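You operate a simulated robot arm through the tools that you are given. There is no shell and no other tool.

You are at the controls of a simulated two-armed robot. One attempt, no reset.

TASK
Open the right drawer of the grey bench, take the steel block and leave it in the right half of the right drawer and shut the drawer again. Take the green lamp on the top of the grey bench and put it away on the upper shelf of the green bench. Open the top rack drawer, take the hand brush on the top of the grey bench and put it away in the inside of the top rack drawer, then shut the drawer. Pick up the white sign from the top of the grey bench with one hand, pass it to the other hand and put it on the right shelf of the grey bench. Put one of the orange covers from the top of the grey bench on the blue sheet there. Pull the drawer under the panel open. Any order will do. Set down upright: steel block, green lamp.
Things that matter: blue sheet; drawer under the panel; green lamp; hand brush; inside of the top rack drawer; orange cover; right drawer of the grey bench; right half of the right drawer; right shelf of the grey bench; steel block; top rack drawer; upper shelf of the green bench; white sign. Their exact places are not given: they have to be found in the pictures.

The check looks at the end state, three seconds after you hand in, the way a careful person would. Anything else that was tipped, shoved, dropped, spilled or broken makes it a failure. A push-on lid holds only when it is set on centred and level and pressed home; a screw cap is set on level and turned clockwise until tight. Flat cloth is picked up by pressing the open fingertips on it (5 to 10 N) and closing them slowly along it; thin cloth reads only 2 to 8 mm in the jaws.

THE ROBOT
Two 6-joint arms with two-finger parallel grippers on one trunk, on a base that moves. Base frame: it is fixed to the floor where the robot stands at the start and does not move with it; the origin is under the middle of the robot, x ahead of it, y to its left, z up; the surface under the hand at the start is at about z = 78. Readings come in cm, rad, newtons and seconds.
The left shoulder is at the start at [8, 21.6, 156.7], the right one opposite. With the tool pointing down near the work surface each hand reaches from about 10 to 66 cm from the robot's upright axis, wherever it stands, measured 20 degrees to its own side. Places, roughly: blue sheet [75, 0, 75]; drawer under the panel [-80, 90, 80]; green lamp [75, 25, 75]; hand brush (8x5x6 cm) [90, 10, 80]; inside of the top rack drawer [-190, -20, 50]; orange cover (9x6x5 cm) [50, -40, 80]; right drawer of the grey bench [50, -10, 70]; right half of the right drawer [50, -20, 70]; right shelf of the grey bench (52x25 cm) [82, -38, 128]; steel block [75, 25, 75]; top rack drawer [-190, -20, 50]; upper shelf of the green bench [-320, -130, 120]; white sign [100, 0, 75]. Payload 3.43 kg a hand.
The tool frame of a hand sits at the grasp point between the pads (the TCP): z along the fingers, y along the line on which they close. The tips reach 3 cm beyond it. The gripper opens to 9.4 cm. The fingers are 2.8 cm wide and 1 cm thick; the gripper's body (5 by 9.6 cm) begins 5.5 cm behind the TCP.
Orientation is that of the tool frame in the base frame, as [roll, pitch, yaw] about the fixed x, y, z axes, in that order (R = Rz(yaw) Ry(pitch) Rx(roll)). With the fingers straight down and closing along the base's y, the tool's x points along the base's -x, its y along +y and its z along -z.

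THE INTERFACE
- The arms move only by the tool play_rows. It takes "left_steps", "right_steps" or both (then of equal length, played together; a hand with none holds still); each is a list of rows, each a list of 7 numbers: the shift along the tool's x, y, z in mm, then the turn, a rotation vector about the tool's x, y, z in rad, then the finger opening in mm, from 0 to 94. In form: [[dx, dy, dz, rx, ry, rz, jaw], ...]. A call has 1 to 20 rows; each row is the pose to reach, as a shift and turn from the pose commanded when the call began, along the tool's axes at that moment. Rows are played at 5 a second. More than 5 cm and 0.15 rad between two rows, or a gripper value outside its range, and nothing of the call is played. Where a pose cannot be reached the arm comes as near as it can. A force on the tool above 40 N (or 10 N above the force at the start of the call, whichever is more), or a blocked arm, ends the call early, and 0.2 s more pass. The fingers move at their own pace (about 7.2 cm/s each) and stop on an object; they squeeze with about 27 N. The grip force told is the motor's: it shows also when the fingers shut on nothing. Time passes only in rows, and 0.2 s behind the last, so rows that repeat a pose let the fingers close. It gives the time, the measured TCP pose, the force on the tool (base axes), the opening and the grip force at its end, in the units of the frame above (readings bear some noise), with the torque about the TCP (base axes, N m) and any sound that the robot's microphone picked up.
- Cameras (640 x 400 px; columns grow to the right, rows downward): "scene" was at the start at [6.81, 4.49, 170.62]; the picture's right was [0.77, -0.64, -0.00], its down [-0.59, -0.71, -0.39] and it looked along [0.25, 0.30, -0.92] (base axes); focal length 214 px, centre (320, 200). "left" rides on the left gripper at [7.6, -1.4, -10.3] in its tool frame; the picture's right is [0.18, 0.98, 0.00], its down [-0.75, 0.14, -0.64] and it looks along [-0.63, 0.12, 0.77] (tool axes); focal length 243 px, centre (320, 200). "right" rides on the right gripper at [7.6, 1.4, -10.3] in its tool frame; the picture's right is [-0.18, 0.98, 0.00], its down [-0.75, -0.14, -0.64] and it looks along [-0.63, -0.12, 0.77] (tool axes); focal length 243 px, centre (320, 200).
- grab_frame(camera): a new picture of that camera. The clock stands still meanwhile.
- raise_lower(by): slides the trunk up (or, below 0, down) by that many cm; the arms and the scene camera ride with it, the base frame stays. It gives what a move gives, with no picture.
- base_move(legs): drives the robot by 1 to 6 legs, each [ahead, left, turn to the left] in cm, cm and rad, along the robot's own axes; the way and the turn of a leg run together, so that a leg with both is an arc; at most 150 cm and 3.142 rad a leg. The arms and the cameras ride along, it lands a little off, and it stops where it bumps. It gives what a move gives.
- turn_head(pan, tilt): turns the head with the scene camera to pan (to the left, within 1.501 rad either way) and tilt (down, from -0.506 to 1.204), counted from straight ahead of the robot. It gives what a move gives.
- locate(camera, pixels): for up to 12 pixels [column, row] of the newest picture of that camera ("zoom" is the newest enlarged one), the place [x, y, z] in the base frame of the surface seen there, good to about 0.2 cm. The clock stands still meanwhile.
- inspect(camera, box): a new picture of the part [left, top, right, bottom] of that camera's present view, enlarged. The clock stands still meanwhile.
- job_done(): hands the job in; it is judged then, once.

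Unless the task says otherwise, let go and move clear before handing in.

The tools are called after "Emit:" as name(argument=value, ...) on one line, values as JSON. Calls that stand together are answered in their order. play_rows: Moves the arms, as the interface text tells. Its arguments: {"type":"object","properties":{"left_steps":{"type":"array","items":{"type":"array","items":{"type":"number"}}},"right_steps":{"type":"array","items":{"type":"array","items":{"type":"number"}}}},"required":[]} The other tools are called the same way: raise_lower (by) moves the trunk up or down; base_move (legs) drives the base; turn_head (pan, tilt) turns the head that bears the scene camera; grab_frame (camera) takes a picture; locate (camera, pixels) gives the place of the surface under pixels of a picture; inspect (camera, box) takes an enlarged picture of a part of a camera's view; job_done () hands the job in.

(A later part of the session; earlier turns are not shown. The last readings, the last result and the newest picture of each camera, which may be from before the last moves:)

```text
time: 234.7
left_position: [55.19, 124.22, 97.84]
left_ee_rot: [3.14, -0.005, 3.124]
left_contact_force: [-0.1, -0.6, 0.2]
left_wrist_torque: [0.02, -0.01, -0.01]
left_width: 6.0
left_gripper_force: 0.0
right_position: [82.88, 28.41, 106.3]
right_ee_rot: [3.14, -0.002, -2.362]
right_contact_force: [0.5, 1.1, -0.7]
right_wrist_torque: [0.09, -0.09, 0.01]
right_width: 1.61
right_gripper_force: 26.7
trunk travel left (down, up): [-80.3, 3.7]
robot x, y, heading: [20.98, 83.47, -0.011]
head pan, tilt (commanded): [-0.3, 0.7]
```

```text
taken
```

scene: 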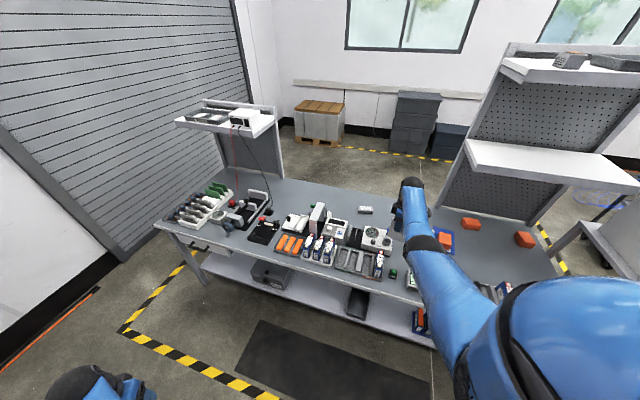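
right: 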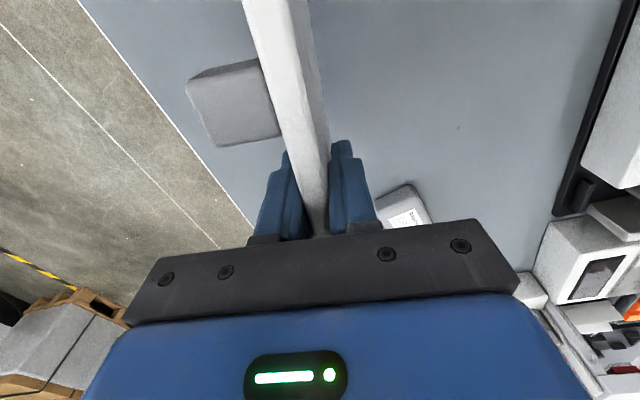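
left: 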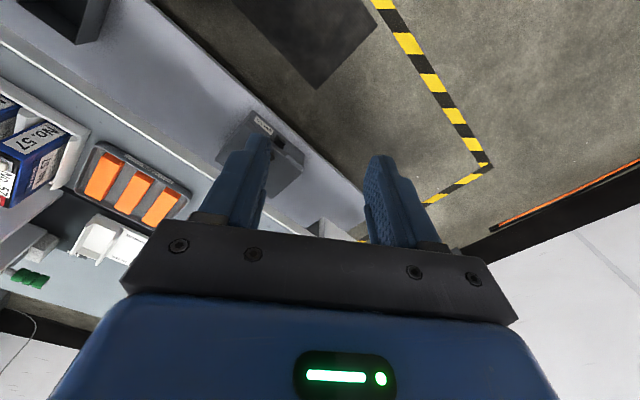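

I'm clear of the bench (u≈−33). I'll bring the sign in front of me with the right hand, turning it so its free end points back-left toward my left hand.

Emit:
play_rows(right_steps=[[-28.6, 33.6, 2, 0, 0, 0.109, 3], [-57.2, 67.2, 4, 0, 0, 0.218, 3], [-85.8, 100.8, 6, 0, 0, 0.327, 3], [-114.4, 134.4, 8, 0, 0, 0.436, 3], [-143, 168, 10, 0, 0, 0.545, 3], [-171.6, 201.6, 12, 0, 0, 0.654, 3], [-200.2, 235.2, 14, 0, 0, 0.763, 3], [-228.8, 268.8, 16, 0, 0, 0.872, 3], [-257.4, 302.4, 18, 0, 0, 0.981, 3], [-286, 336, 20, 0, 0, 1.09, 3], [-314.6, 369.6, 22, 0, 0, 1.2, 3], [-343, 403, 26, 0, 0, 1.31, 3], [-343, 403, 26, 0, 0, 1.31, 3]])

Emit:
turn_head(pan=0.0, tilt=0.9)

Emit:
grab_frame(camera="scene")

Emit:
grab_frame(camera="left")

```text
time: 237.5
left_position: [54.89, 124.12, 97.92]
left_ee_rot: [3.141, -0.002, 3.122]
left_contact_force: [0.2, 0.3, 0.2]
left_wrist_torque: [0.0, -0.04, 0.01]
left_width: 6.0
left_gripper_force: 0.1
right_position: [78.42, 81.65, 103.77]
right_ee_rot: [-3.139, -0.001, 2.612]
right_contact_force: [0.4, 1.1, -1.3]
right_wrist_torque: [0.0, -0.07, -0.02]
right_width: 1.58
right_gripper_force: 26.6
trunk travel left (down, up): [-80.3, 3.7]
robot x, y, heading: [21.27, 83.17, -0.013]
head pan, tilt (commanded): [-0.3, 0.7]
```

```text
time: 238.3
left_position: [55.03, 124.28, 98.07]
left_ee_rot: [3.141, -0.002, 3.121]
left_contact_force: [-0.1, -0.3, -0.3]
left_wrist_torque: [0.0, -0.04, 0.0]
left_width: 6.03
left_gripper_force: 0.0
right_position: [78.58, 81.48, 103.73]
right_ee_rot: [-3.139, 0.0, 2.613]
right_contact_force: [-0.4, 0.0, -1.7]
right_wrist_torque: [-0.03, -0.07, 0.02]
right_width: 1.62
right_gripper_force: 27.2
trunk travel left (down, up): [-80.3, 3.7]
robot x, y, heading: [20.91, 83.37, -0.012]
head pan, tilt (commanded): [0.0, 0.901]
```

```text
taken
```

scene: 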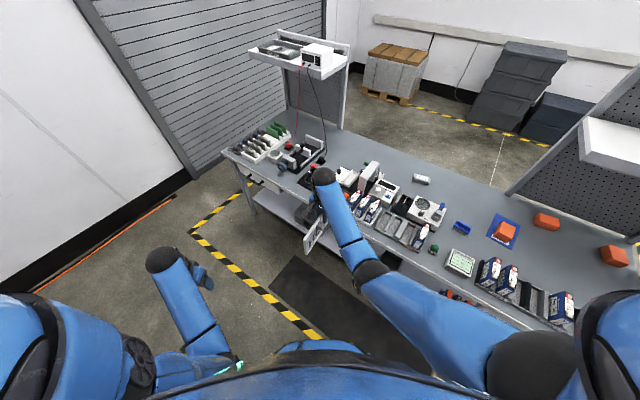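

```text
taken
```

left: 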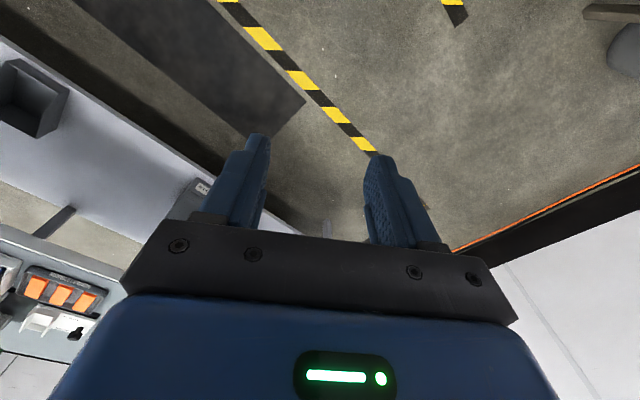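

The sign hangs from the right hand at (317,232), free end toward back-left. Let me zoom and locate its free edge.

Emit:
inspect(camera="scene", box=[260, 150, 380, 270])

```text
3.33 times, centred on (320, 210) of scene
```

zoom: 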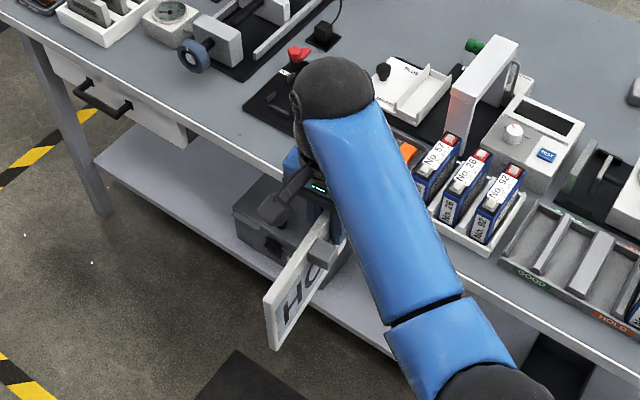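

The sign's free end is at zoom (268–278, 298–347). Locating the edge points.

Emit:
locate(camera="zoom", pixels=[[271, 300], [278, 342], [300, 262], [274, 322], [310, 290], [325, 228], [318, 248], [330, 252], [322, 262]])

```text
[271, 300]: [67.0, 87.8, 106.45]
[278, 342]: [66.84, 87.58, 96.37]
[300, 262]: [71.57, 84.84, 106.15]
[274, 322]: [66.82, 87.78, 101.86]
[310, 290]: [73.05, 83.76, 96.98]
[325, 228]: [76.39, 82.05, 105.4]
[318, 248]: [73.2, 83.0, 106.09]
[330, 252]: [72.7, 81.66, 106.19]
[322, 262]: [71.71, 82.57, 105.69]
```

The free edge is at (66.9,87.75), z 95–106. I'll push the sign 9 cm further ahead and bring the left hand in line behind it, turned 0.47 rad to the right.

Emit:
play_rows(right_steps=[[-13, 7.5, 0, 0, 0, 0, 3], [-26, 15, 0, 0, 0, 0, 3], [-39, 22.5, 0, 0, 0, 0, 3], [-52, 30, 0, 0, 0, 0, 3], [-65, 37.5, 0, 0, 0, 0, 3], [-78, 45, 0, 0, 0, 0, 3], [-78, 45, 0, 0, 0, 0, 3]], left_steps=[[8.3, -37.3, 14.3, 0, 0, 0.079, 60], [16.6, -74.6, 28.6, 0, 0, 0.158, 60], [25, -112, 43, 0, 0, 0.237, 60], [33.3, -149.3, 57.3, 0, 0, 0.316, 60], [41.6, -186.6, 71.6, 0, 0, 0.395, 60], [50, -224, 86, 0, 0, 0.474, 60], [50, -224, 86, 0, 0, 0.474, 60]])

Emit:
play_rows(left_steps=[[-35.9, 0, -2.3, 0, -0.1286, 0, 60], [-71.2, 0, -9.2, 0, -0.2571, 0, 60], [-105.3, 0, -20.6, 0, -0.3857, 0, 60], [-137.7, 0, -36.2, 0, -0.5143, 0, 60], [-167.9, 0, -55.9, 0, -0.6429, 0, 60], [-195.2, 0, -79.2, 0, -0.7714, 0, 60], [-219.3, 0, -106, 0, -0.9, 0, 60], [-219.3, 0, -106, 0, -0.9, 0, 60]])

Emit:
grab_frame(camera="left")

Emit:
grab_frame(camera="scene")

```text
time: 239.9
left_position: [49.69, 102.0, 89.36]
left_ee_rot: [-3.14, -0.002, 2.647]
left_contact_force: [-0.1, -0.9, 0.1]
left_wrist_torque: [-0.02, -0.02, 0.02]
left_width: 6.01
left_gripper_force: 0.1
right_position: [87.64, 81.36, 104.01]
right_ee_rot: [-3.14, 0.001, 2.612]
right_contact_force: [0.1, -0.5, -1.9]
right_wrist_torque: [-0.04, -0.07, 0.02]
right_width: 1.61
right_gripper_force: 27.0
trunk travel left (down, up): [-80.3, 3.7]
robot x, y, heading: [20.72, 83.25, -0.013]
head pan, tilt (commanded): [0.0, 0.901]
```

```text
time: 241.7
left_position: [69.29, 91.6, 100.05]
left_ee_rot: [-3.139, 0.9, 2.648]
left_contact_force: [-0.3, 0.3, -0.3]
left_wrist_torque: [0.0, 0.01, 0.02]
left_width: 6.01
left_gripper_force: 0.0
right_position: [87.74, 81.29, 103.92]
right_ee_rot: [-3.14, 0.0, 2.613]
right_contact_force: [-0.2, 0.8, -2.5]
right_wrist_torque: [-0.08, -0.07, -0.01]
right_width: 1.59
right_gripper_force: 27.3
trunk travel left (down, up): [-80.3, 3.7]
robot x, y, heading: [21.08, 83.44, -0.016]
head pan, tilt (commanded): [0.0, 0.901]
```

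```text
taken
```

left: 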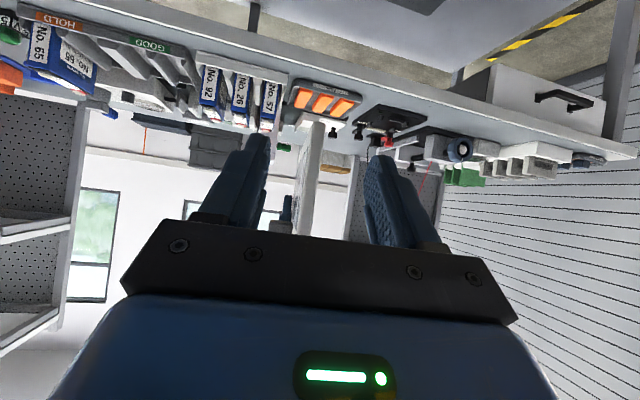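

```text
taken
```

scene: 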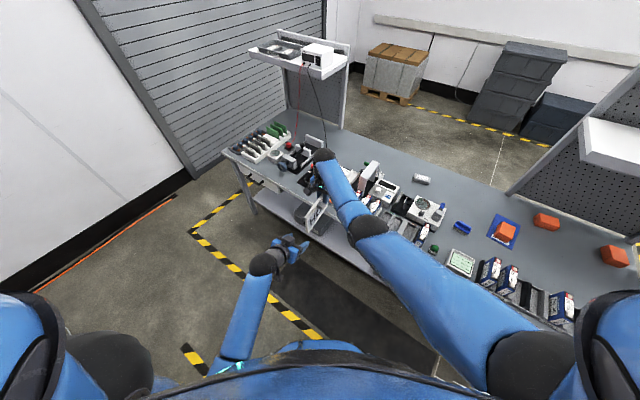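

No flags, and the plate's edge shows between the left fingers at column ~310. I'll advance 9.7 cm horizontally onto its free end.

Emit:
locate(camera="left", pixels=[[310, 150], [318, 160], [303, 170], [312, 200]])

Emit:
play_rows(left_steps=[[-20, -1, 25, 0, 0, 0, 60], [-40, -2, 50, 0, 0, 0, 60], [-60, -2.5, 76, 0, 0, 0, 60], [-60, -2.5, 76, 0, 0, 0, 60]])

Emit:
grab_frame(camera="left")

Emit:
inspect(camera="scene", box=[240, 140, 400, 300])

```text
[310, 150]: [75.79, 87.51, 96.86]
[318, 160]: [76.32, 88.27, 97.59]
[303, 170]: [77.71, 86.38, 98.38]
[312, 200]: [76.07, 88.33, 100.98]
```

```text
time: 242.7
left_position: [77.33, 86.78, 99.98]
left_ee_rot: [-3.138, 0.899, 2.646]
left_contact_force: [0.1, -0.3, 0.2]
left_wrist_torque: [0.0, -0.06, -0.02]
left_width: 5.99
left_gripper_force: 0.0
right_position: [87.7, 81.15, 104.04]
right_ee_rot: [-3.14, 0.002, 2.613]
right_contact_force: [-0.3, 0.1, -1.8]
right_wrist_torque: [-0.06, -0.08, 0.03]
right_width: 1.62
right_gripper_force: 27.1
trunk travel left (down, up): [-80.3, 3.7]
robot x, y, heading: [21.07, 83.61, -0.014]
head pan, tilt (commanded): [0.0, 0.901]
```

```text
taken
```

left: 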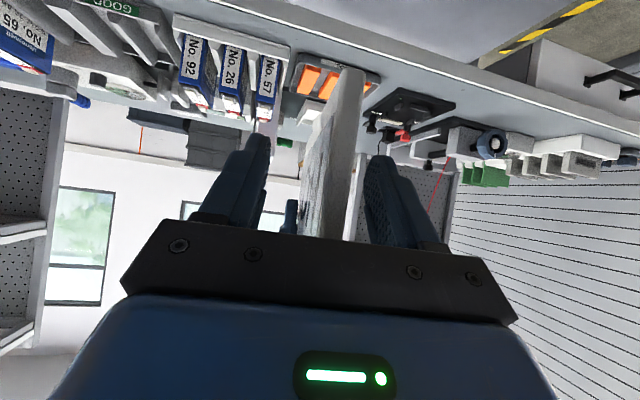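

```text
2.50 times, centred on (320, 220) of scene
```

zoom: 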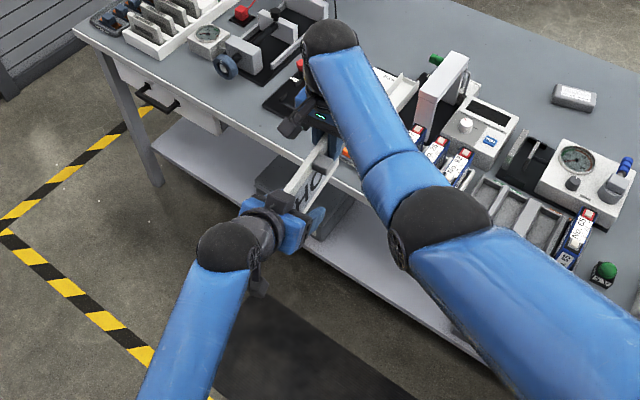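

The plate is between the left fingers, about 1.6 cm past its edge. Closing the left hand.

Emit:
play_rows(left_steps=[[-3, 2, 4, 0, 0, 0, 45], [-3, 2, 4, 0, 0, 0, 30], [-3, 2, 4, 0, 0, 0, 15], [-3, 2, 4, 0, 0, 0, 3], [-3, 2, 4, 0, 0, 0, 3], [-3, 2, 4, 0, 0, 0, 3]])

Emit:
grab_frame(camera="left")

```text
time: 244.1
left_position: [77.76, 86.67, 99.8]
left_ee_rot: [-3.139, 0.9, 2.646]
left_contact_force: [-1.0, 3.8, 0.2]
left_wrist_torque: [-0.18, 0.05, -0.37]
left_width: 1.62
left_gripper_force: 26.7
right_position: [87.73, 81.25, 104.02]
right_ee_rot: [-3.14, 0.003, 2.613]
right_contact_force: [1.0, -3.2, -1.5]
right_wrist_torque: [0.04, -0.11, 0.61]
right_width: 1.64
right_gripper_force: 26.8
trunk travel left (down, up): [-80.3, 3.7]
robot x, y, heading: [21.06, 83.51, -0.011]
head pan, tilt (commanded): [0.0, 0.901]
```

```text
taken
```

left: 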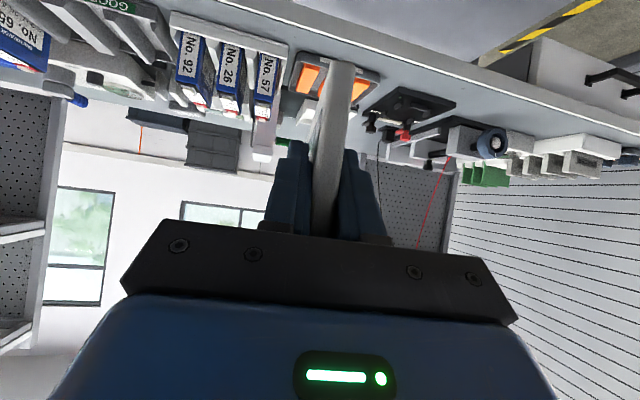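

Both hands hold the sign. Now the right lets go, and the left draws the sign back along its plane.

Emit:
play_rows(right_steps=[[0, 0, 0, 0, 0, 0, 30], [0, 0, 0, 0, 0, 0, 60], [0, 0, 0, 0, 0, 0, 80], [0, 0, 0, 0, 0, 0, 80]])

Emit:
play_rows(left_steps=[[12, 0, -16, 0, 0, 0, 3], [25, 0, -31, 0, 0, 0, 3], [37, 0, -47, 0, 0, 0, 3], [50, 0, -63, 0, 0, 0, 3], [50, 0, -63, 0, 0, 0, 3]])

Emit:
inspect(camera="scene", box=[240, 140, 400, 300])

Emit:
grab_frame(camera="left")

```text
time: 245.1
left_position: [77.87, 86.71, 100.01]
left_ee_rot: [-3.138, 0.899, 2.649]
left_contact_force: [-0.1, -0.3, -0.3]
left_wrist_torque: [0.06, 0.09, 0.02]
left_width: 1.6
left_gripper_force: 27.3
right_position: [87.82, 81.31, 103.95]
right_ee_rot: [-3.141, 0.0, 2.614]
right_contact_force: [-0.3, 0.5, -0.4]
right_wrist_torque: [0.0, 0.0, -0.01]
right_width: 7.99
right_gripper_force: 0.1
trunk travel left (down, up): [-80.3, 3.7]
robot x, y, heading: [21.12, 83.4, -0.009]
head pan, tilt (commanded): [0.0, 0.901]
```

```text
time: 246.3
left_position: [70.65, 90.26, 99.92]
left_ee_rot: [-3.141, 0.899, 2.647]
left_contact_force: [0.0, -1.0, -0.8]
left_wrist_torque: [0.06, 0.06, 0.01]
left_width: 1.62
left_gripper_force: 26.7
right_position: [87.59, 81.34, 104.06]
right_ee_rot: [-3.14, 0.002, 2.613]
right_contact_force: [-0.3, -0.5, 0.4]
right_wrist_torque: [0.0, -0.01, 0.01]
right_width: 8.01
right_gripper_force: 0.0
trunk travel left (down, up): [-80.3, 3.7]
robot x, y, heading: [20.91, 83.39, -0.011]
head pan, tilt (commanded): [0.0, 0.901]
```

```text
2.50 times, centred on (320, 220) of scene
```

zoom: 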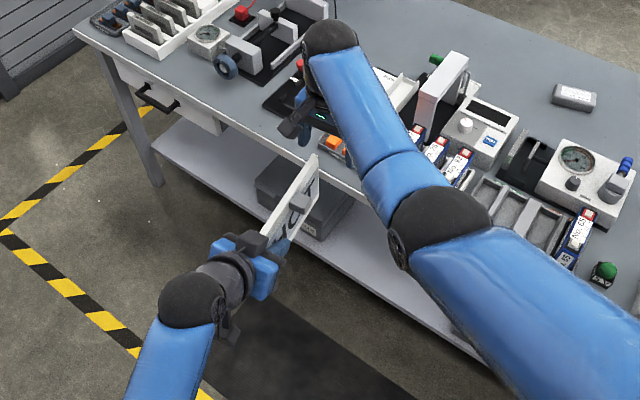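

```text
taken
```

left: 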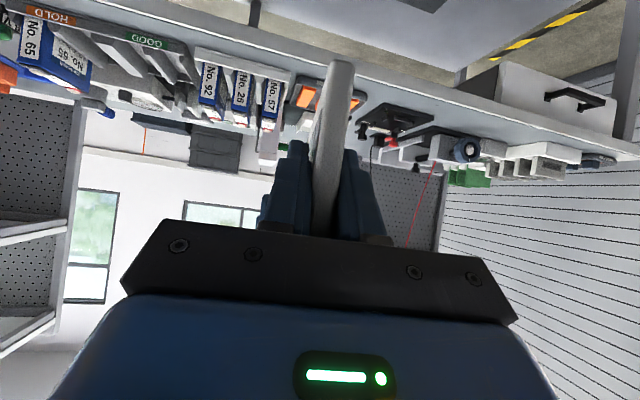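

The left hand holds the sign alone. I'll retract the right hand to its home side, then turn to face the bench and drive toward the right shelf.

Emit:
play_rows(right_steps=[[10, -42, 0, 0, 0, -0.074, 80], [25, -84, 0, 0, 0, -0.148, 80], [40, -125, 0, 0, 0, -0.222, 80], [55, -166, 0, 0, 0, -0.296, 80], [70, -207, 0, 0, 0, -0.37, 80], [85, -248, 0, 0, 0, -0.444, 80], [107, -283, 0, 0, 0, -0.517, 80], [107, -283, 0, 0, 0, -0.517, 80]])

Emit:
base_move(legs=[[0, 0, -0.625], [-10, -71, 0]])

Emit:
grab_frame(camera="scene")

```text
time: 248.1
left_position: [70.48, 90.18, 99.88]
left_ee_rot: [-3.139, 0.898, 2.648]
left_contact_force: [-0.8, 1.4, 0.1]
left_wrist_torque: [0.05, 0.08, -0.02]
left_width: 1.61
left_gripper_force: 27.3
right_position: [64.13, 62.04, 100.77]
right_ee_rot: [-3.138, 0.004, 3.132]
right_contact_force: [-0.4, -0.9, 0.4]
right_wrist_torque: [-0.01, 0.0, 0.0]
right_width: 7.99
right_gripper_force: 0.1
right hand out of reach, approached as far as the arm can: row 5, 6, 7, 8
trunk travel left (down, up): [-80.3, 3.7]
robot x, y, heading: [21.22, 83.35, -0.016]
head pan, tilt (commanded): [0.0, 0.901]
```

```text
time: 253.8
left_position: [14.06, 8.02, 99.87]
left_ee_rot: [-3.138, 0.898, 2.022]
left_contact_force: [-1.1, 0.9, 0.0]
left_wrist_torque: [0.1, 0.05, 0.01]
left_width: 1.59
left_gripper_force: 26.4
right_position: [-7.8, -10.98, 100.86]
right_ee_rot: [-3.138, 0.001, 2.498]
right_contact_force: [0.7, 0.2, 0.6]
right_wrist_torque: [0.01, 0.02, 0.01]
right_width: 7.99
right_gripper_force: 0.1
trunk travel left (down, up): [-80.3, 3.7]
robot x, y, heading: [-30.32, 31.61, -0.64]
head pan, tilt (commanded): [0.0, 0.901]
```

```text
taken
```

scene: 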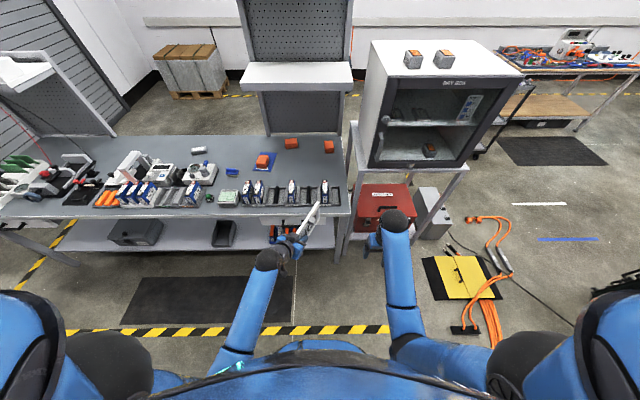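

I'm at u≈−43, v≈7, facing the bench. Raise the trunk and extend the left hand to shelf height, turning the sign to point straight ahead.

Emit:
raise_lower(by=3.5)

Emit:
play_rows(left_steps=[[-35.3, 24.7, 0.3, -0.0313, 0, -0.0249, 3], [-70.6, 49.4, 0.5, -0.0626, 0, -0.0498, 3], [-105.9, 74.1, 0.8, -0.0939, 0, -0.0747, 3], [-141.2, 98.8, 1, -0.1252, 0, -0.0996, 3], [-176.5, 123.5, 1.3, -0.1565, 0, -0.1245, 3], [-211.8, 148.2, 1.5, -0.1878, 0, -0.1494, 3], [-247.1, 172.9, 1.8, -0.2191, 0, -0.1743, 3], [-282.4, 197.6, 2, -0.2504, 0, -0.1992, 3], [-317.7, 222.3, 2.3, -0.2817, 0, -0.2241, 3], [-353, 247, 2.5, -0.313, 0, -0.249, 3], [-388.3, 271.7, 2.8, -0.3443, 0, -0.2739, 3], [-424, 296, 3, -0.376, 0, -0.299, 3], [-424, 296, 3, -0.376, 0, -0.299, 3]])

Emit:
grab_frame(camera="scene")

Emit:
grab_frame(camera="left")

```text
time: 254.6
left_position: [13.81, 7.92, 103.34]
left_ee_rot: [-3.139, 0.897, 2.02]
left_contact_force: [0.2, 0.5, -2.7]
left_wrist_torque: [0.11, 0.05, 0.0]
left_width: 1.61
left_gripper_force: 27.5
right_position: [-7.89, -11.13, 104.32]
right_ee_rot: [-3.141, 0.005, 2.499]
right_contact_force: [0.2, 0.4, 0.7]
right_wrist_torque: [0.0, -0.01, 0.0]
right_width: 8.0
right_gripper_force: 0.0
trunk travel left (down, up): [-83.8, 0.2]
robot x, y, heading: [-30.51, 31.38, -0.642]
head pan, tilt (commanded): [0.0, 0.901]
```

```text
time: 257.4
left_position: [52.01, -3.28, 135.93]
left_ee_rot: [3.141, 0.896, 2.502]
left_contact_force: [0.2, 0.6, -1.2]
left_wrist_torque: [0.05, 0.09, 0.0]
left_width: 1.63
left_gripper_force: 27.1
right_position: [-7.87, -11.19, 104.36]
right_ee_rot: [-3.141, 0.001, 2.499]
right_contact_force: [-0.5, 0.7, -0.4]
right_wrist_torque: [0.01, 0.0, 0.02]
right_width: 7.99
right_gripper_force: 0.2
trunk travel left (down, up): [-83.8, 0.2]
robot x, y, heading: [-30.22, 31.65, -0.646]
head pan, tilt (commanded): [0.0, 0.901]
```

```text
taken
```

scene: 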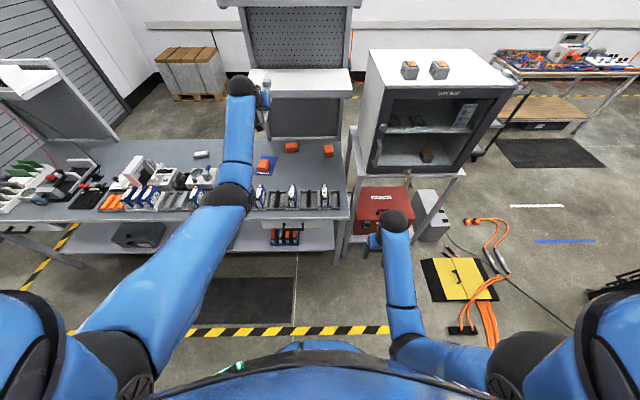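

```text
taken
```

left: 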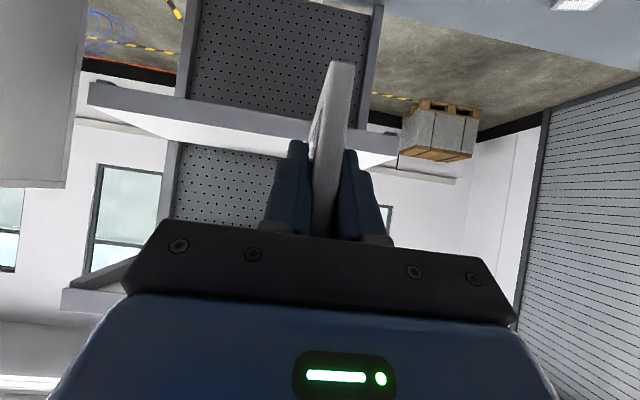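

No flags; the sign points straight ahead at z 131–142, shelf top 127.2. Driving ahead 25 cm first.

Emit:
base_move(legs=[[25, 0, 0.008]])

Emit:
turn_head(pan=0.15, tilt=0.5)

Emit:
grab_frame(camera="scene")

Emit:
grab_frame(camera="left")

```text
time: 259.2
left_position: [72.44, -17.8, 136.34]
left_ee_rot: [3.14, 0.903, 2.504]
left_contact_force: [-0.5, 0.0, -0.7]
left_wrist_torque: [0.05, 0.05, 0.02]
left_width: 1.59
left_gripper_force: 26.8
right_position: [12.71, -26.18, 104.48]
right_ee_rot: [-3.139, 0.008, 2.506]
right_contact_force: [-0.6, 0.3, -0.5]
right_wrist_torque: [0.01, -0.07, 0.01]
right_width: 8.0
right_gripper_force: 0.0
trunk travel left (down, up): [-83.8, 0.2]
robot x, y, heading: [-9.52, 15.68, -0.636]
head pan, tilt (commanded): [0.0, 0.901]
```

```text
time: 260.1
left_position: [73.0, -18.04, 136.01]
left_ee_rot: [-3.141, 0.896, 2.504]
left_contact_force: [-0.3, 0.5, -2.1]
left_wrist_torque: [0.03, 0.03, -0.01]
left_width: 1.61
left_gripper_force: 27.6
right_position: [13.11, -26.45, 104.18]
right_ee_rot: [-3.139, 0.001, 2.507]
right_contact_force: [-0.5, 0.0, 0.8]
right_wrist_torque: [-0.02, -0.01, 0.02]
right_width: 8.02
right_gripper_force: 0.2
trunk travel left (down, up): [-83.8, 0.2]
robot x, y, heading: [-9.44, 15.96, -0.635]
head pan, tilt (commanded): [0.15, 0.499]
```

```text
taken
```

scene: 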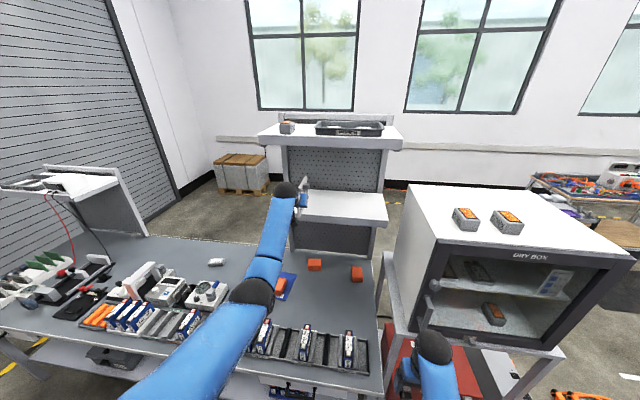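

```text
taken
```

left: 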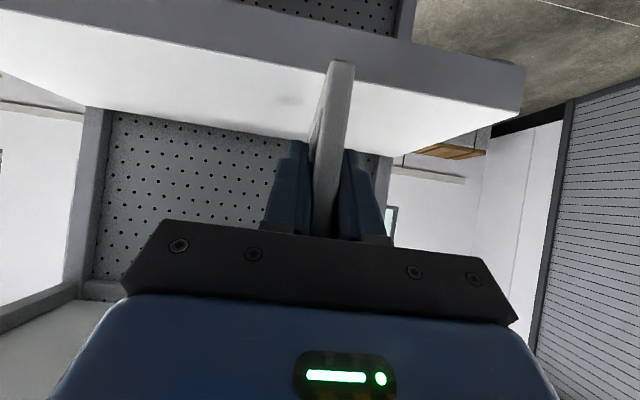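

The sign's far end now reaches over the shelf. Let me zoom in from the scene camera and check its bottom edge against the shelf.

Emit:
inspect(camera="scene", box=[260, 160, 400, 250])

Emit:
locate(camera="left", pixels=[[340, 62], [322, 110], [330, 66], [351, 64], [200, 100], [430, 110], [520, 70]])

```text
4.44 times, centred on (330, 205) of scene
```

zoom: 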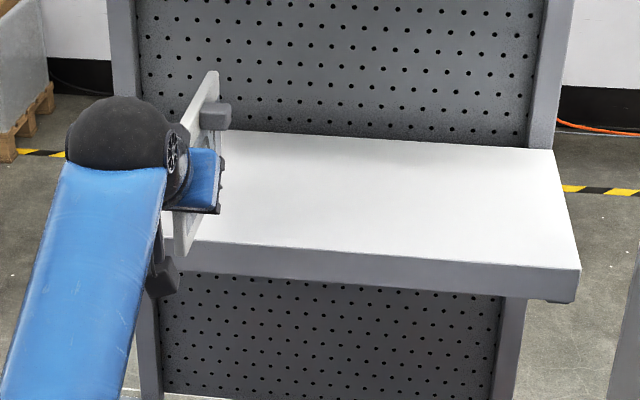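

```text
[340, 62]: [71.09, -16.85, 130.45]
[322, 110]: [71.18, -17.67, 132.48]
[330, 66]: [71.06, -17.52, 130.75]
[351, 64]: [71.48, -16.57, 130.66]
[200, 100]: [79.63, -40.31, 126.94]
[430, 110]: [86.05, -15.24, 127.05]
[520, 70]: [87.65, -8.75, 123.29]
```

The sign's bottom edge is at z≈130.5, 3.5 cm above the shelf. Drive 10.5 cm further, then lower by the trunk.

Emit:
base_move(legs=[[10.5, 0, 0]])

Emit:
raise_lower(by=-2.8)

Emit:
grab_frame(camera="left")

Emit:
inspect(camera="scene", box=[240, 150, 400, 250])

```text
time: 261.4
left_position: [81.1, -24.61, 135.76]
left_ee_rot: [3.141, 0.893, 2.504]
left_contact_force: [-0.2, -0.2, -1.8]
left_wrist_torque: [0.07, 0.08, 0.02]
left_width: 1.61
left_gripper_force: 26.7
right_position: [20.94, -32.43, 104.17]
right_ee_rot: [-3.14, -0.014, 2.493]
right_contact_force: [-0.5, -0.4, -0.5]
right_wrist_torque: [0.01, -0.03, 0.0]
right_width: 7.97
right_gripper_force: 0.0
trunk travel left (down, up): [-83.8, 0.2]
robot x, y, heading: [-1.13, 9.96, -0.637]
head pan, tilt (commanded): [0.15, 0.499]
stopped in leg 1: the force on the tool passed its limit at 134 N (the readings are from after the stop); the commanded pose is now the measured one
```

```text
time: 262.1
left_position: [81.13, -24.46, 133.0]
left_ee_rot: [-3.141, 0.895, 2.502]
left_contact_force: [-0.2, 0.5, -2.8]
left_wrist_torque: [0.07, 0.09, -0.02]
left_width: 1.59
left_gripper_force: 27.4
right_position: [20.9, -32.4, 101.53]
right_ee_rot: [-3.138, -0.013, 2.497]
right_contact_force: [0.4, -1.1, -0.5]
right_wrist_torque: [0.03, -0.03, -0.01]
right_width: 7.99
right_gripper_force: 0.1
trunk travel left (down, up): [-81.0, 3.0]
robot x, y, heading: [-1.3, 10.23, -0.636]
head pan, tilt (commanded): [0.15, 0.499]
```

```text
taken
```

left: 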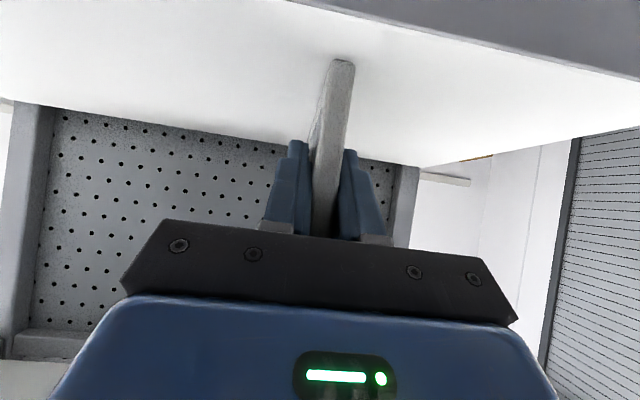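

```text
4.00 times, centred on (320, 200) of scene
```

zoom: 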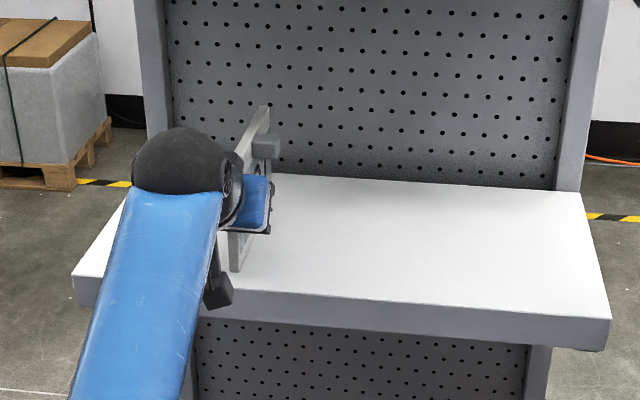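

The base stopped early on a force spike (134 N), so something touched. I need to see what: I'll locate the sign's far edge, the pegboard, and the shelf back.

Emit:
locate(camera="zoom", pixels=[[263, 112], [262, 130], [400, 100], [350, 170], [450, 178], [300, 120], [300, 165], [120, 220], [236, 268], [265, 140], [278, 145], [240, 240]])

Emit:
grab_frame(camera="right")

Emit:
grab_frame(camera="scene")

```text
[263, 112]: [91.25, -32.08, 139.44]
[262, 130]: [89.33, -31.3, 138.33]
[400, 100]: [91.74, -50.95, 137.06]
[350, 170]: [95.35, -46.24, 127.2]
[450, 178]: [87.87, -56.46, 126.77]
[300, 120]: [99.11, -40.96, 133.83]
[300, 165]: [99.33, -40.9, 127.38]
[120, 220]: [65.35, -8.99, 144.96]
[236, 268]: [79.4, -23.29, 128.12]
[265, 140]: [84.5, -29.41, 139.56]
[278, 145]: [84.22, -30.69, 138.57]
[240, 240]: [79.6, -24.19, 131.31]
```

```text
taken
```

right: 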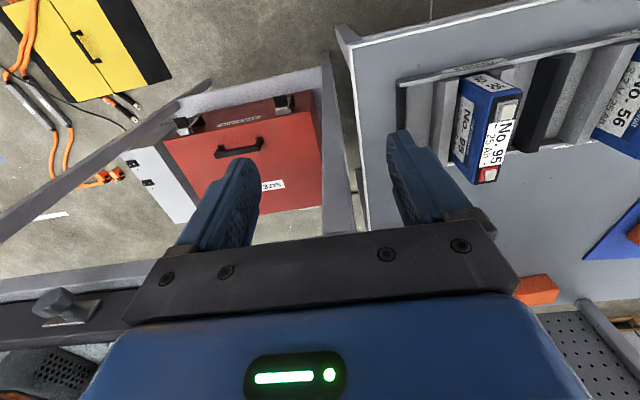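

```text
taken
```

scene: 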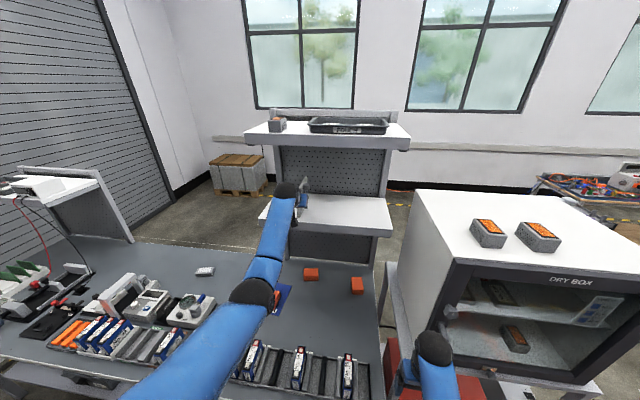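

The sign's far corner is at u≈92.5, well short of the pegboard (104), so it was the right hand near the dry box handle ((60,308) in the right view) that touched. Forces are now near zero; I'll first set the sign down with the left arm only.

Emit:
play_rows(left_steps=[[2.4, 0, 1.9, 0, 0, 0, 3], [4.7, 0, 3.7, 0, 0, 0, 3], [6.3, 0, 5, 0, 0, 0, 3], [7.4, 0, 5.9, 0, 0, 0, 3], [7.4, 0, 5.9, 0, 0, 0, 3]])

Emit:
grab_frame(camera="left")

```text
time: 263.3
left_position: [81.02, -24.34, 132.56]
left_ee_rot: [-3.141, 0.906, 2.504]
left_contact_force: [7.8, -1.9, 21.6]
left_wrist_torque: [0.2, 0.04, -0.09]
left_width: 1.6
left_gripper_force: 27.6
right_position: [20.66, -32.22, 101.68]
right_ee_rot: [-3.137, -0.012, 2.493]
right_contact_force: [0.3, -0.6, -0.7]
right_wrist_torque: [-0.04, 0.03, 0.02]
right_width: 8.01
right_gripper_force: 0.0
trunk travel left (down, up): [-81.0, 3.0]
robot x, y, heading: [-1.23, 9.98, -0.635]
head pan, tilt (commanded): [0.15, 0.499]
```

```text
taken
```

left: 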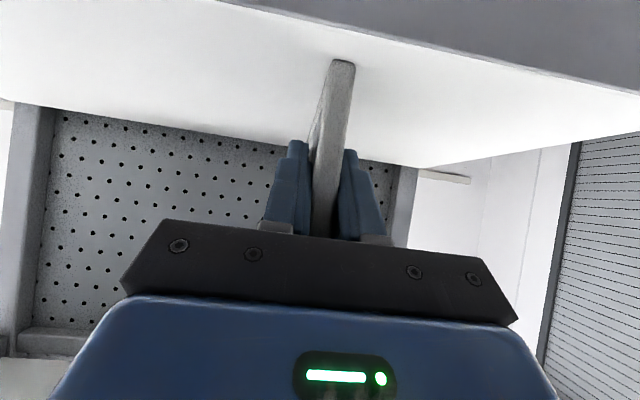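

The sign touches the shelf (22 N up). I'll ease 3 mm, open, and withdraw straight back.

Emit:
play_rows(left_steps=[[-2.3, 0, -1.9, 0, 0, 0, 3], [-2.3, 0, -1.9, 0, 0, 0, 10], [-2.3, 0, -1.9, 0, 0, 0, 22], [-2.3, 0, -1.9, 0, 0, 0, 40], [-2.3, 0, -1.9, 0, 0, 0, 50], [-2.3, 0, -1.9, 0, 0, 0, 50]])

Emit:
grab_frame(camera="left")

Emit:
inspect(camera="scene", box=[240, 150, 400, 250])

```text
time: 264.7
left_position: [81.08, -24.36, 132.36]
left_ee_rot: [-3.14, 0.894, 2.505]
left_contact_force: [-0.1, 0.3, -0.4]
left_wrist_torque: [0.02, 0.02, -0.01]
left_width: 5.03
left_gripper_force: 0.1
right_position: [20.88, -32.31, 101.56]
right_ee_rot: [-3.139, -0.011, 2.493]
right_contact_force: [0.2, -0.9, -0.7]
right_wrist_torque: [0.02, 0.0, 0.0]
right_width: 8.01
right_gripper_force: 0.0
trunk travel left (down, up): [-81.0, 3.0]
robot x, y, heading: [-0.98, 10.03, -0.638]
head pan, tilt (commanded): [0.15, 0.499]
```

```text
taken
```

left: 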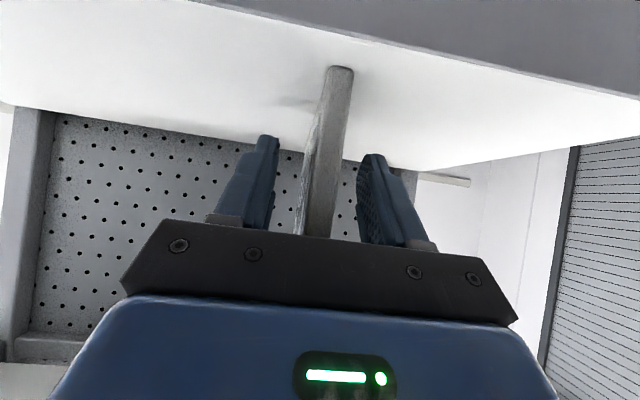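

```text
4.00 times, centred on (320, 200) of scene
```

zoom: 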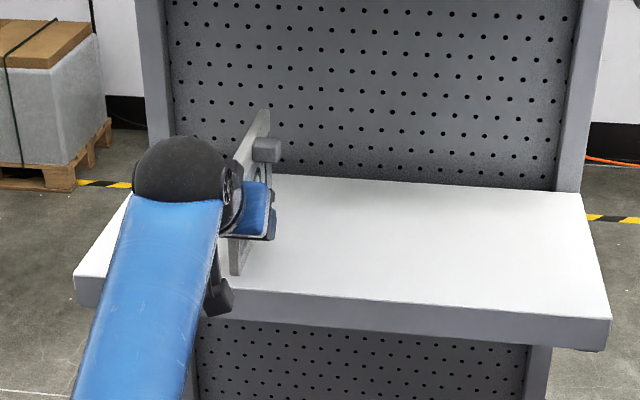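

The sign stands on its own. Withdrawing the left hand 12 cm straight back.

Emit:
play_rows(left_steps=[[19, 0, -23.5, 0, 0, 0, 50], [37, 0, -47, 0, 0, 0, 50], [56, 0, -70, 0, 0, 0, 50], [75, 0, -94, 0, 0, 0, 50], [93, 0, -117, 0, 0, 0, 50], [93, 0, -117, 0, 0, 0, 50]])

Emit:
inspect(camera="scene", box=[240, 150, 400, 250])

Emit:
grab_frame(camera="right")

Emit:
inspect(camera="scene", box=[380, 180, 640, 400])

```text
time: 266.1
left_position: [69.02, -15.52, 132.4]
left_ee_rot: [3.142, 0.896, 2.504]
left_contact_force: [0.4, -0.2, 0.3]
left_wrist_torque: [-0.03, 0.0, 0.02]
left_width: 5.0
left_gripper_force: 0.0
right_position: [20.93, -32.34, 101.5]
right_ee_rot: [-3.137, -0.013, 2.493]
right_contact_force: [-0.4, -0.4, 0.2]
right_wrist_torque: [-0.01, -0.01, -0.04]
right_width: 8.03
right_gripper_force: 0.0
trunk travel left (down, up): [-81.0, 3.0]
robot x, y, heading: [-1.42, 10.2, -0.635]
head pan, tilt (commanded): [0.15, 0.499]
```

```text
4.00 times, centred on (320, 200) of scene
```

zoom: 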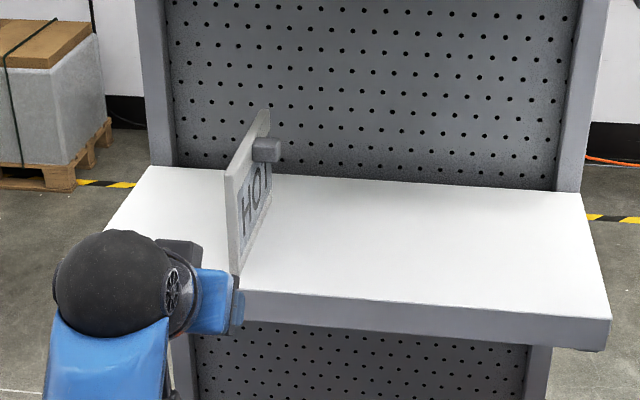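

```text
taken
```

right: 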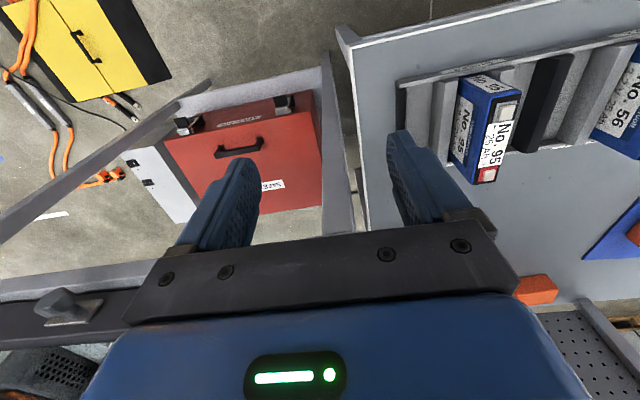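

```text
1.82 times, centred on (510, 290) of scene
```

zoom: 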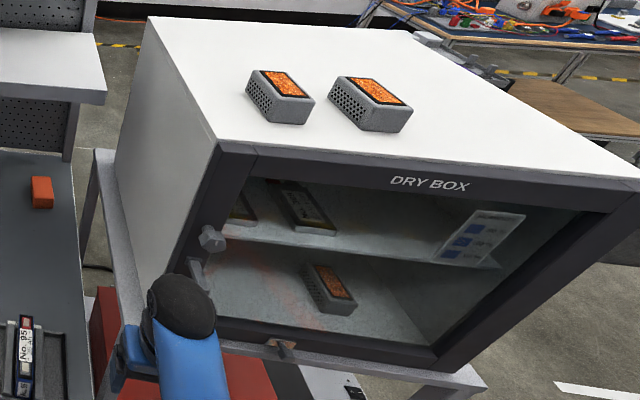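

The sign stands firmly on the shelf. The right wrist dome sits just in front of the dry box's latch; I'll check whether the dry box or its table moved.

Emit:
locate(camera="zoom", pixels=[[478, 378], [218, 142], [150, 22], [212, 238], [196, 275], [280, 345], [445, 366], [130, 320], [275, 95], [370, 100], [240, 330]])

```text
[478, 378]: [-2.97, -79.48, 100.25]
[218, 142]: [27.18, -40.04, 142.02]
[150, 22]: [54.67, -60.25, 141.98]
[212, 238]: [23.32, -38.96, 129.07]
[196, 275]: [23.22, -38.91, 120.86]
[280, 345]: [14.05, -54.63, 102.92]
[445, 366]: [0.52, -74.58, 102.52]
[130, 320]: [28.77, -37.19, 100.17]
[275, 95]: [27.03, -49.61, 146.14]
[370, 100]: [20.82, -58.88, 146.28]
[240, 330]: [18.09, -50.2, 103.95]
```

The dry box's latch sticks out to (23.3,−39,129), right where my wrist dome was. I'll measure the table's front face to compare with the earlier reading (20.3,−45.3,98.9).

Emit:
inspect(camera="scene", box=[430, 330, 590, 400])

```text
4.00 times, centred on (510, 365) of scene
```

zoom: 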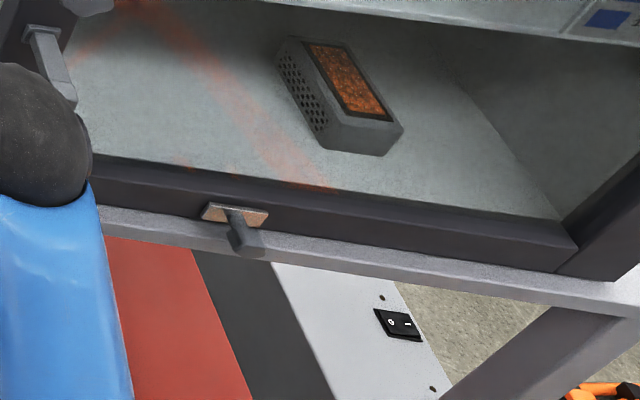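

Emit:
locate(camera="zoom", pixels=[[150, 228], [180, 234], [330, 260], [450, 280], [560, 295], [150, 222], [330, 253], [450, 272], [560, 287], [120, 170], [300, 205], [500, 240]])

```text
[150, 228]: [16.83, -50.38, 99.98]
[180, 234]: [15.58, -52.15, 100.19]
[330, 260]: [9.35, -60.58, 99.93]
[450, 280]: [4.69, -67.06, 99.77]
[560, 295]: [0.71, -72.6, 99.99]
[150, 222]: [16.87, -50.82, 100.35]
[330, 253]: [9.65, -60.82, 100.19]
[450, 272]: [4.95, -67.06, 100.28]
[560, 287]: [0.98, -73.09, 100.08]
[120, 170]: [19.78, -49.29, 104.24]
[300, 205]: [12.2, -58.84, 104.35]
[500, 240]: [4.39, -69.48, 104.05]
```

The table front face is still at u≈43.4, so nothing moved. I'll back away 35 cm and return the left hand to tool-down.

Emit:
base_move(legs=[[-35, 0, 0]])

Emit:
play_rows(left_steps=[[41.7, 0, -2, 0, 0.075, 0, 60], [83.3, 0, -5, 0, 0.15, 0, 60], [125, 0, -9, 0, 0.225, 0, 60], [166.7, 0, -14, 0, 0.3, 0, 60], [208.3, 0, -20, 0, 0.375, 0, 60], [250, 0, -27, 0, 0.45, 0, 60], [291.7, 0, -34, 0, 0.525, 0, 60], [333.3, 0, -42, 0, 0.6, 0, 60], [375, 0, -50, 0, 0.675, 0, 60], [416.7, 0, -58, 0, 0.75, 0, 60], [458.3, 0, -66, 0, 0.825, 0, 60], [500, 0, -74, 0, 0.9, 0, 60], [500, 0, -74, 0, 0.9, 0, 60]])

Emit:
turn_head(pan=0.0, tilt=0.8)

Emit:
grab_frame(camera="scene")

```text
time: 268.3
left_position: [42.02, 5.47, 132.4]
left_ee_rot: [3.141, 0.894, 2.519]
left_contact_force: [-0.1, -0.1, -0.5]
left_wrist_torque: [0.03, -0.01, -0.01]
left_width: 4.99
left_gripper_force: 0.1
right_position: [-6.16, -11.93, 101.35]
right_ee_rot: [-3.138, -0.015, 2.509]
right_contact_force: [0.0, -0.3, 0.2]
right_wrist_torque: [-0.01, 0.03, -0.01]
right_width: 8.01
right_gripper_force: 0.0
trunk travel left (down, up): [-81.0, 3.0]
robot x, y, heading: [-28.54, 30.13, -0.624]
head pan, tilt (commanded): [0.15, 0.499]
```

```text
time: 271.1
left_position: [11.46, 27.22, 97.69]
left_ee_rot: [3.141, -0.005, 2.518]
left_contact_force: [-0.9, -0.2, 0.4]
left_wrist_torque: [0.01, 0.01, -0.02]
left_width: 5.99
left_gripper_force: 0.0
right_position: [-6.23, -11.9, 101.48]
right_ee_rot: [-3.138, -0.011, 2.509]
right_contact_force: [0.9, 0.1, 0.2]
right_wrist_torque: [-0.02, 0.02, -0.02]
right_width: 8.0
right_gripper_force: 0.1
trunk travel left (down, up): [-81.0, 3.0]
robot x, y, heading: [-28.81, 30.26, -0.622]
head pan, tilt (commanded): [0.15, 0.499]
```

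```text
time: 271.9
left_position: [11.68, 27.18, 97.63]
left_ee_rot: [-3.14, -0.004, 2.517]
left_contact_force: [-0.2, 0.6, -0.2]
left_wrist_torque: [-0.01, 0.0, 0.03]
left_width: 5.98
left_gripper_force: 0.0
right_position: [-6.21, -11.8, 101.5]
right_ee_rot: [-3.138, -0.013, 2.507]
right_contact_force: [-0.8, -0.6, 0.5]
right_wrist_torque: [0.0, 0.0, 0.0]
right_width: 8.0
right_gripper_force: 0.0
trunk travel left (down, up): [-81.0, 3.0]
robot x, y, heading: [-28.54, 30.15, -0.621]
head pan, tilt (commanded): [0.0, 0.799]
```

```text
taken
```

scene: 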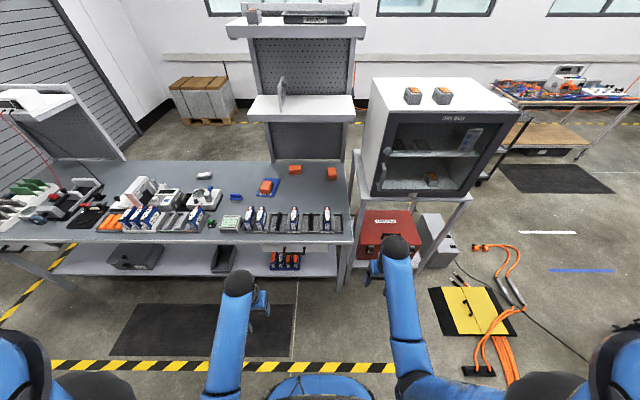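

Both hands are in tool-down. Next the brush: drive left 65 cm and in toward the bench so the right hand can take it.

Emit:
base_move(legs=[[0, 64.5, -0.014], [43, 0, 0]])

Emit:
turn_head(pan=-0.1, tilt=0.9)

Emit:
grab_frame(camera="scene")

Emit:
grab_frame(camera="right")

Emit:
grab_frame(camera="left")

```text
time: 277.7
left_position: [83.49, 53.99, 97.87]
left_ee_rot: [3.141, -0.002, 2.499]
left_contact_force: [-1.3, -0.5, 0.3]
left_wrist_torque: [-0.06, -0.04, -0.01]
left_width: 6.01
left_gripper_force: 0.1
right_position: [65.04, 15.13, 101.71]
right_ee_rot: [-3.138, -0.011, 2.49]
right_contact_force: [-0.1, -0.6, -0.4]
right_wrist_torque: [0.0, -0.01, -0.01]
right_width: 7.98
right_gripper_force: 0.0
trunk travel left (down, up): [-81.0, 3.0]
robot x, y, heading: [43.43, 57.54, -0.646]
head pan, tilt (commanded): [0.0, 0.799]
```

```text
time: 278.4
left_position: [83.55, 53.89, 97.79]
left_ee_rot: [-3.141, -0.004, 2.498]
left_contact_force: [0.2, -0.9, 0.6]
left_wrist_torque: [-0.01, 0.02, -0.01]
left_width: 6.0
left_gripper_force: 0.0
right_position: [65.07, 15.11, 101.62]
right_ee_rot: [-3.14, -0.013, 2.492]
right_contact_force: [0.8, -0.2, -0.1]
right_wrist_torque: [-0.01, -0.03, 0.02]
right_width: 8.0
right_gripper_force: 0.1
trunk travel left (down, up): [-81.0, 3.0]
robot x, y, heading: [43.52, 57.58, -0.635]
head pan, tilt (commanded): [-0.099, 0.901]
```

```text
taken
```

scene: 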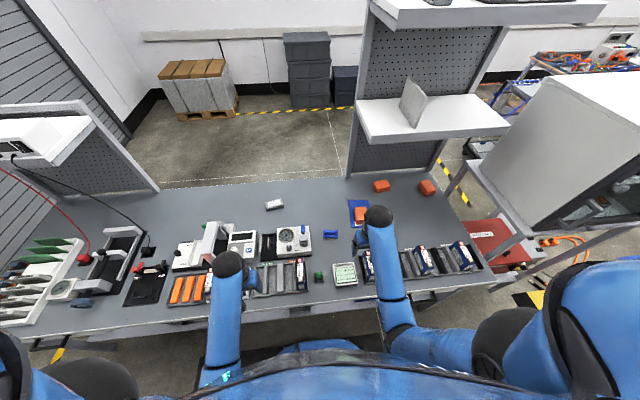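

```text
taken
```

right: 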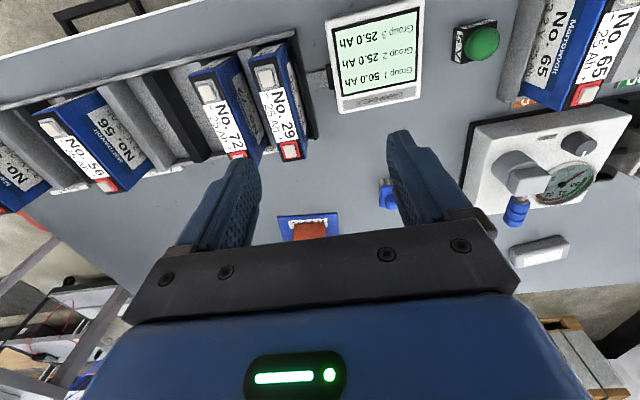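

```text
taken
```

left: 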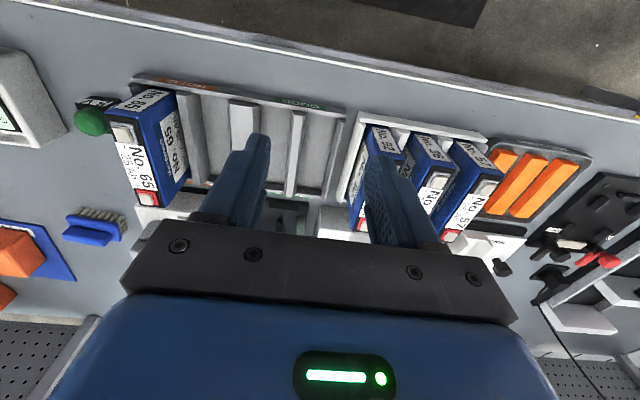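

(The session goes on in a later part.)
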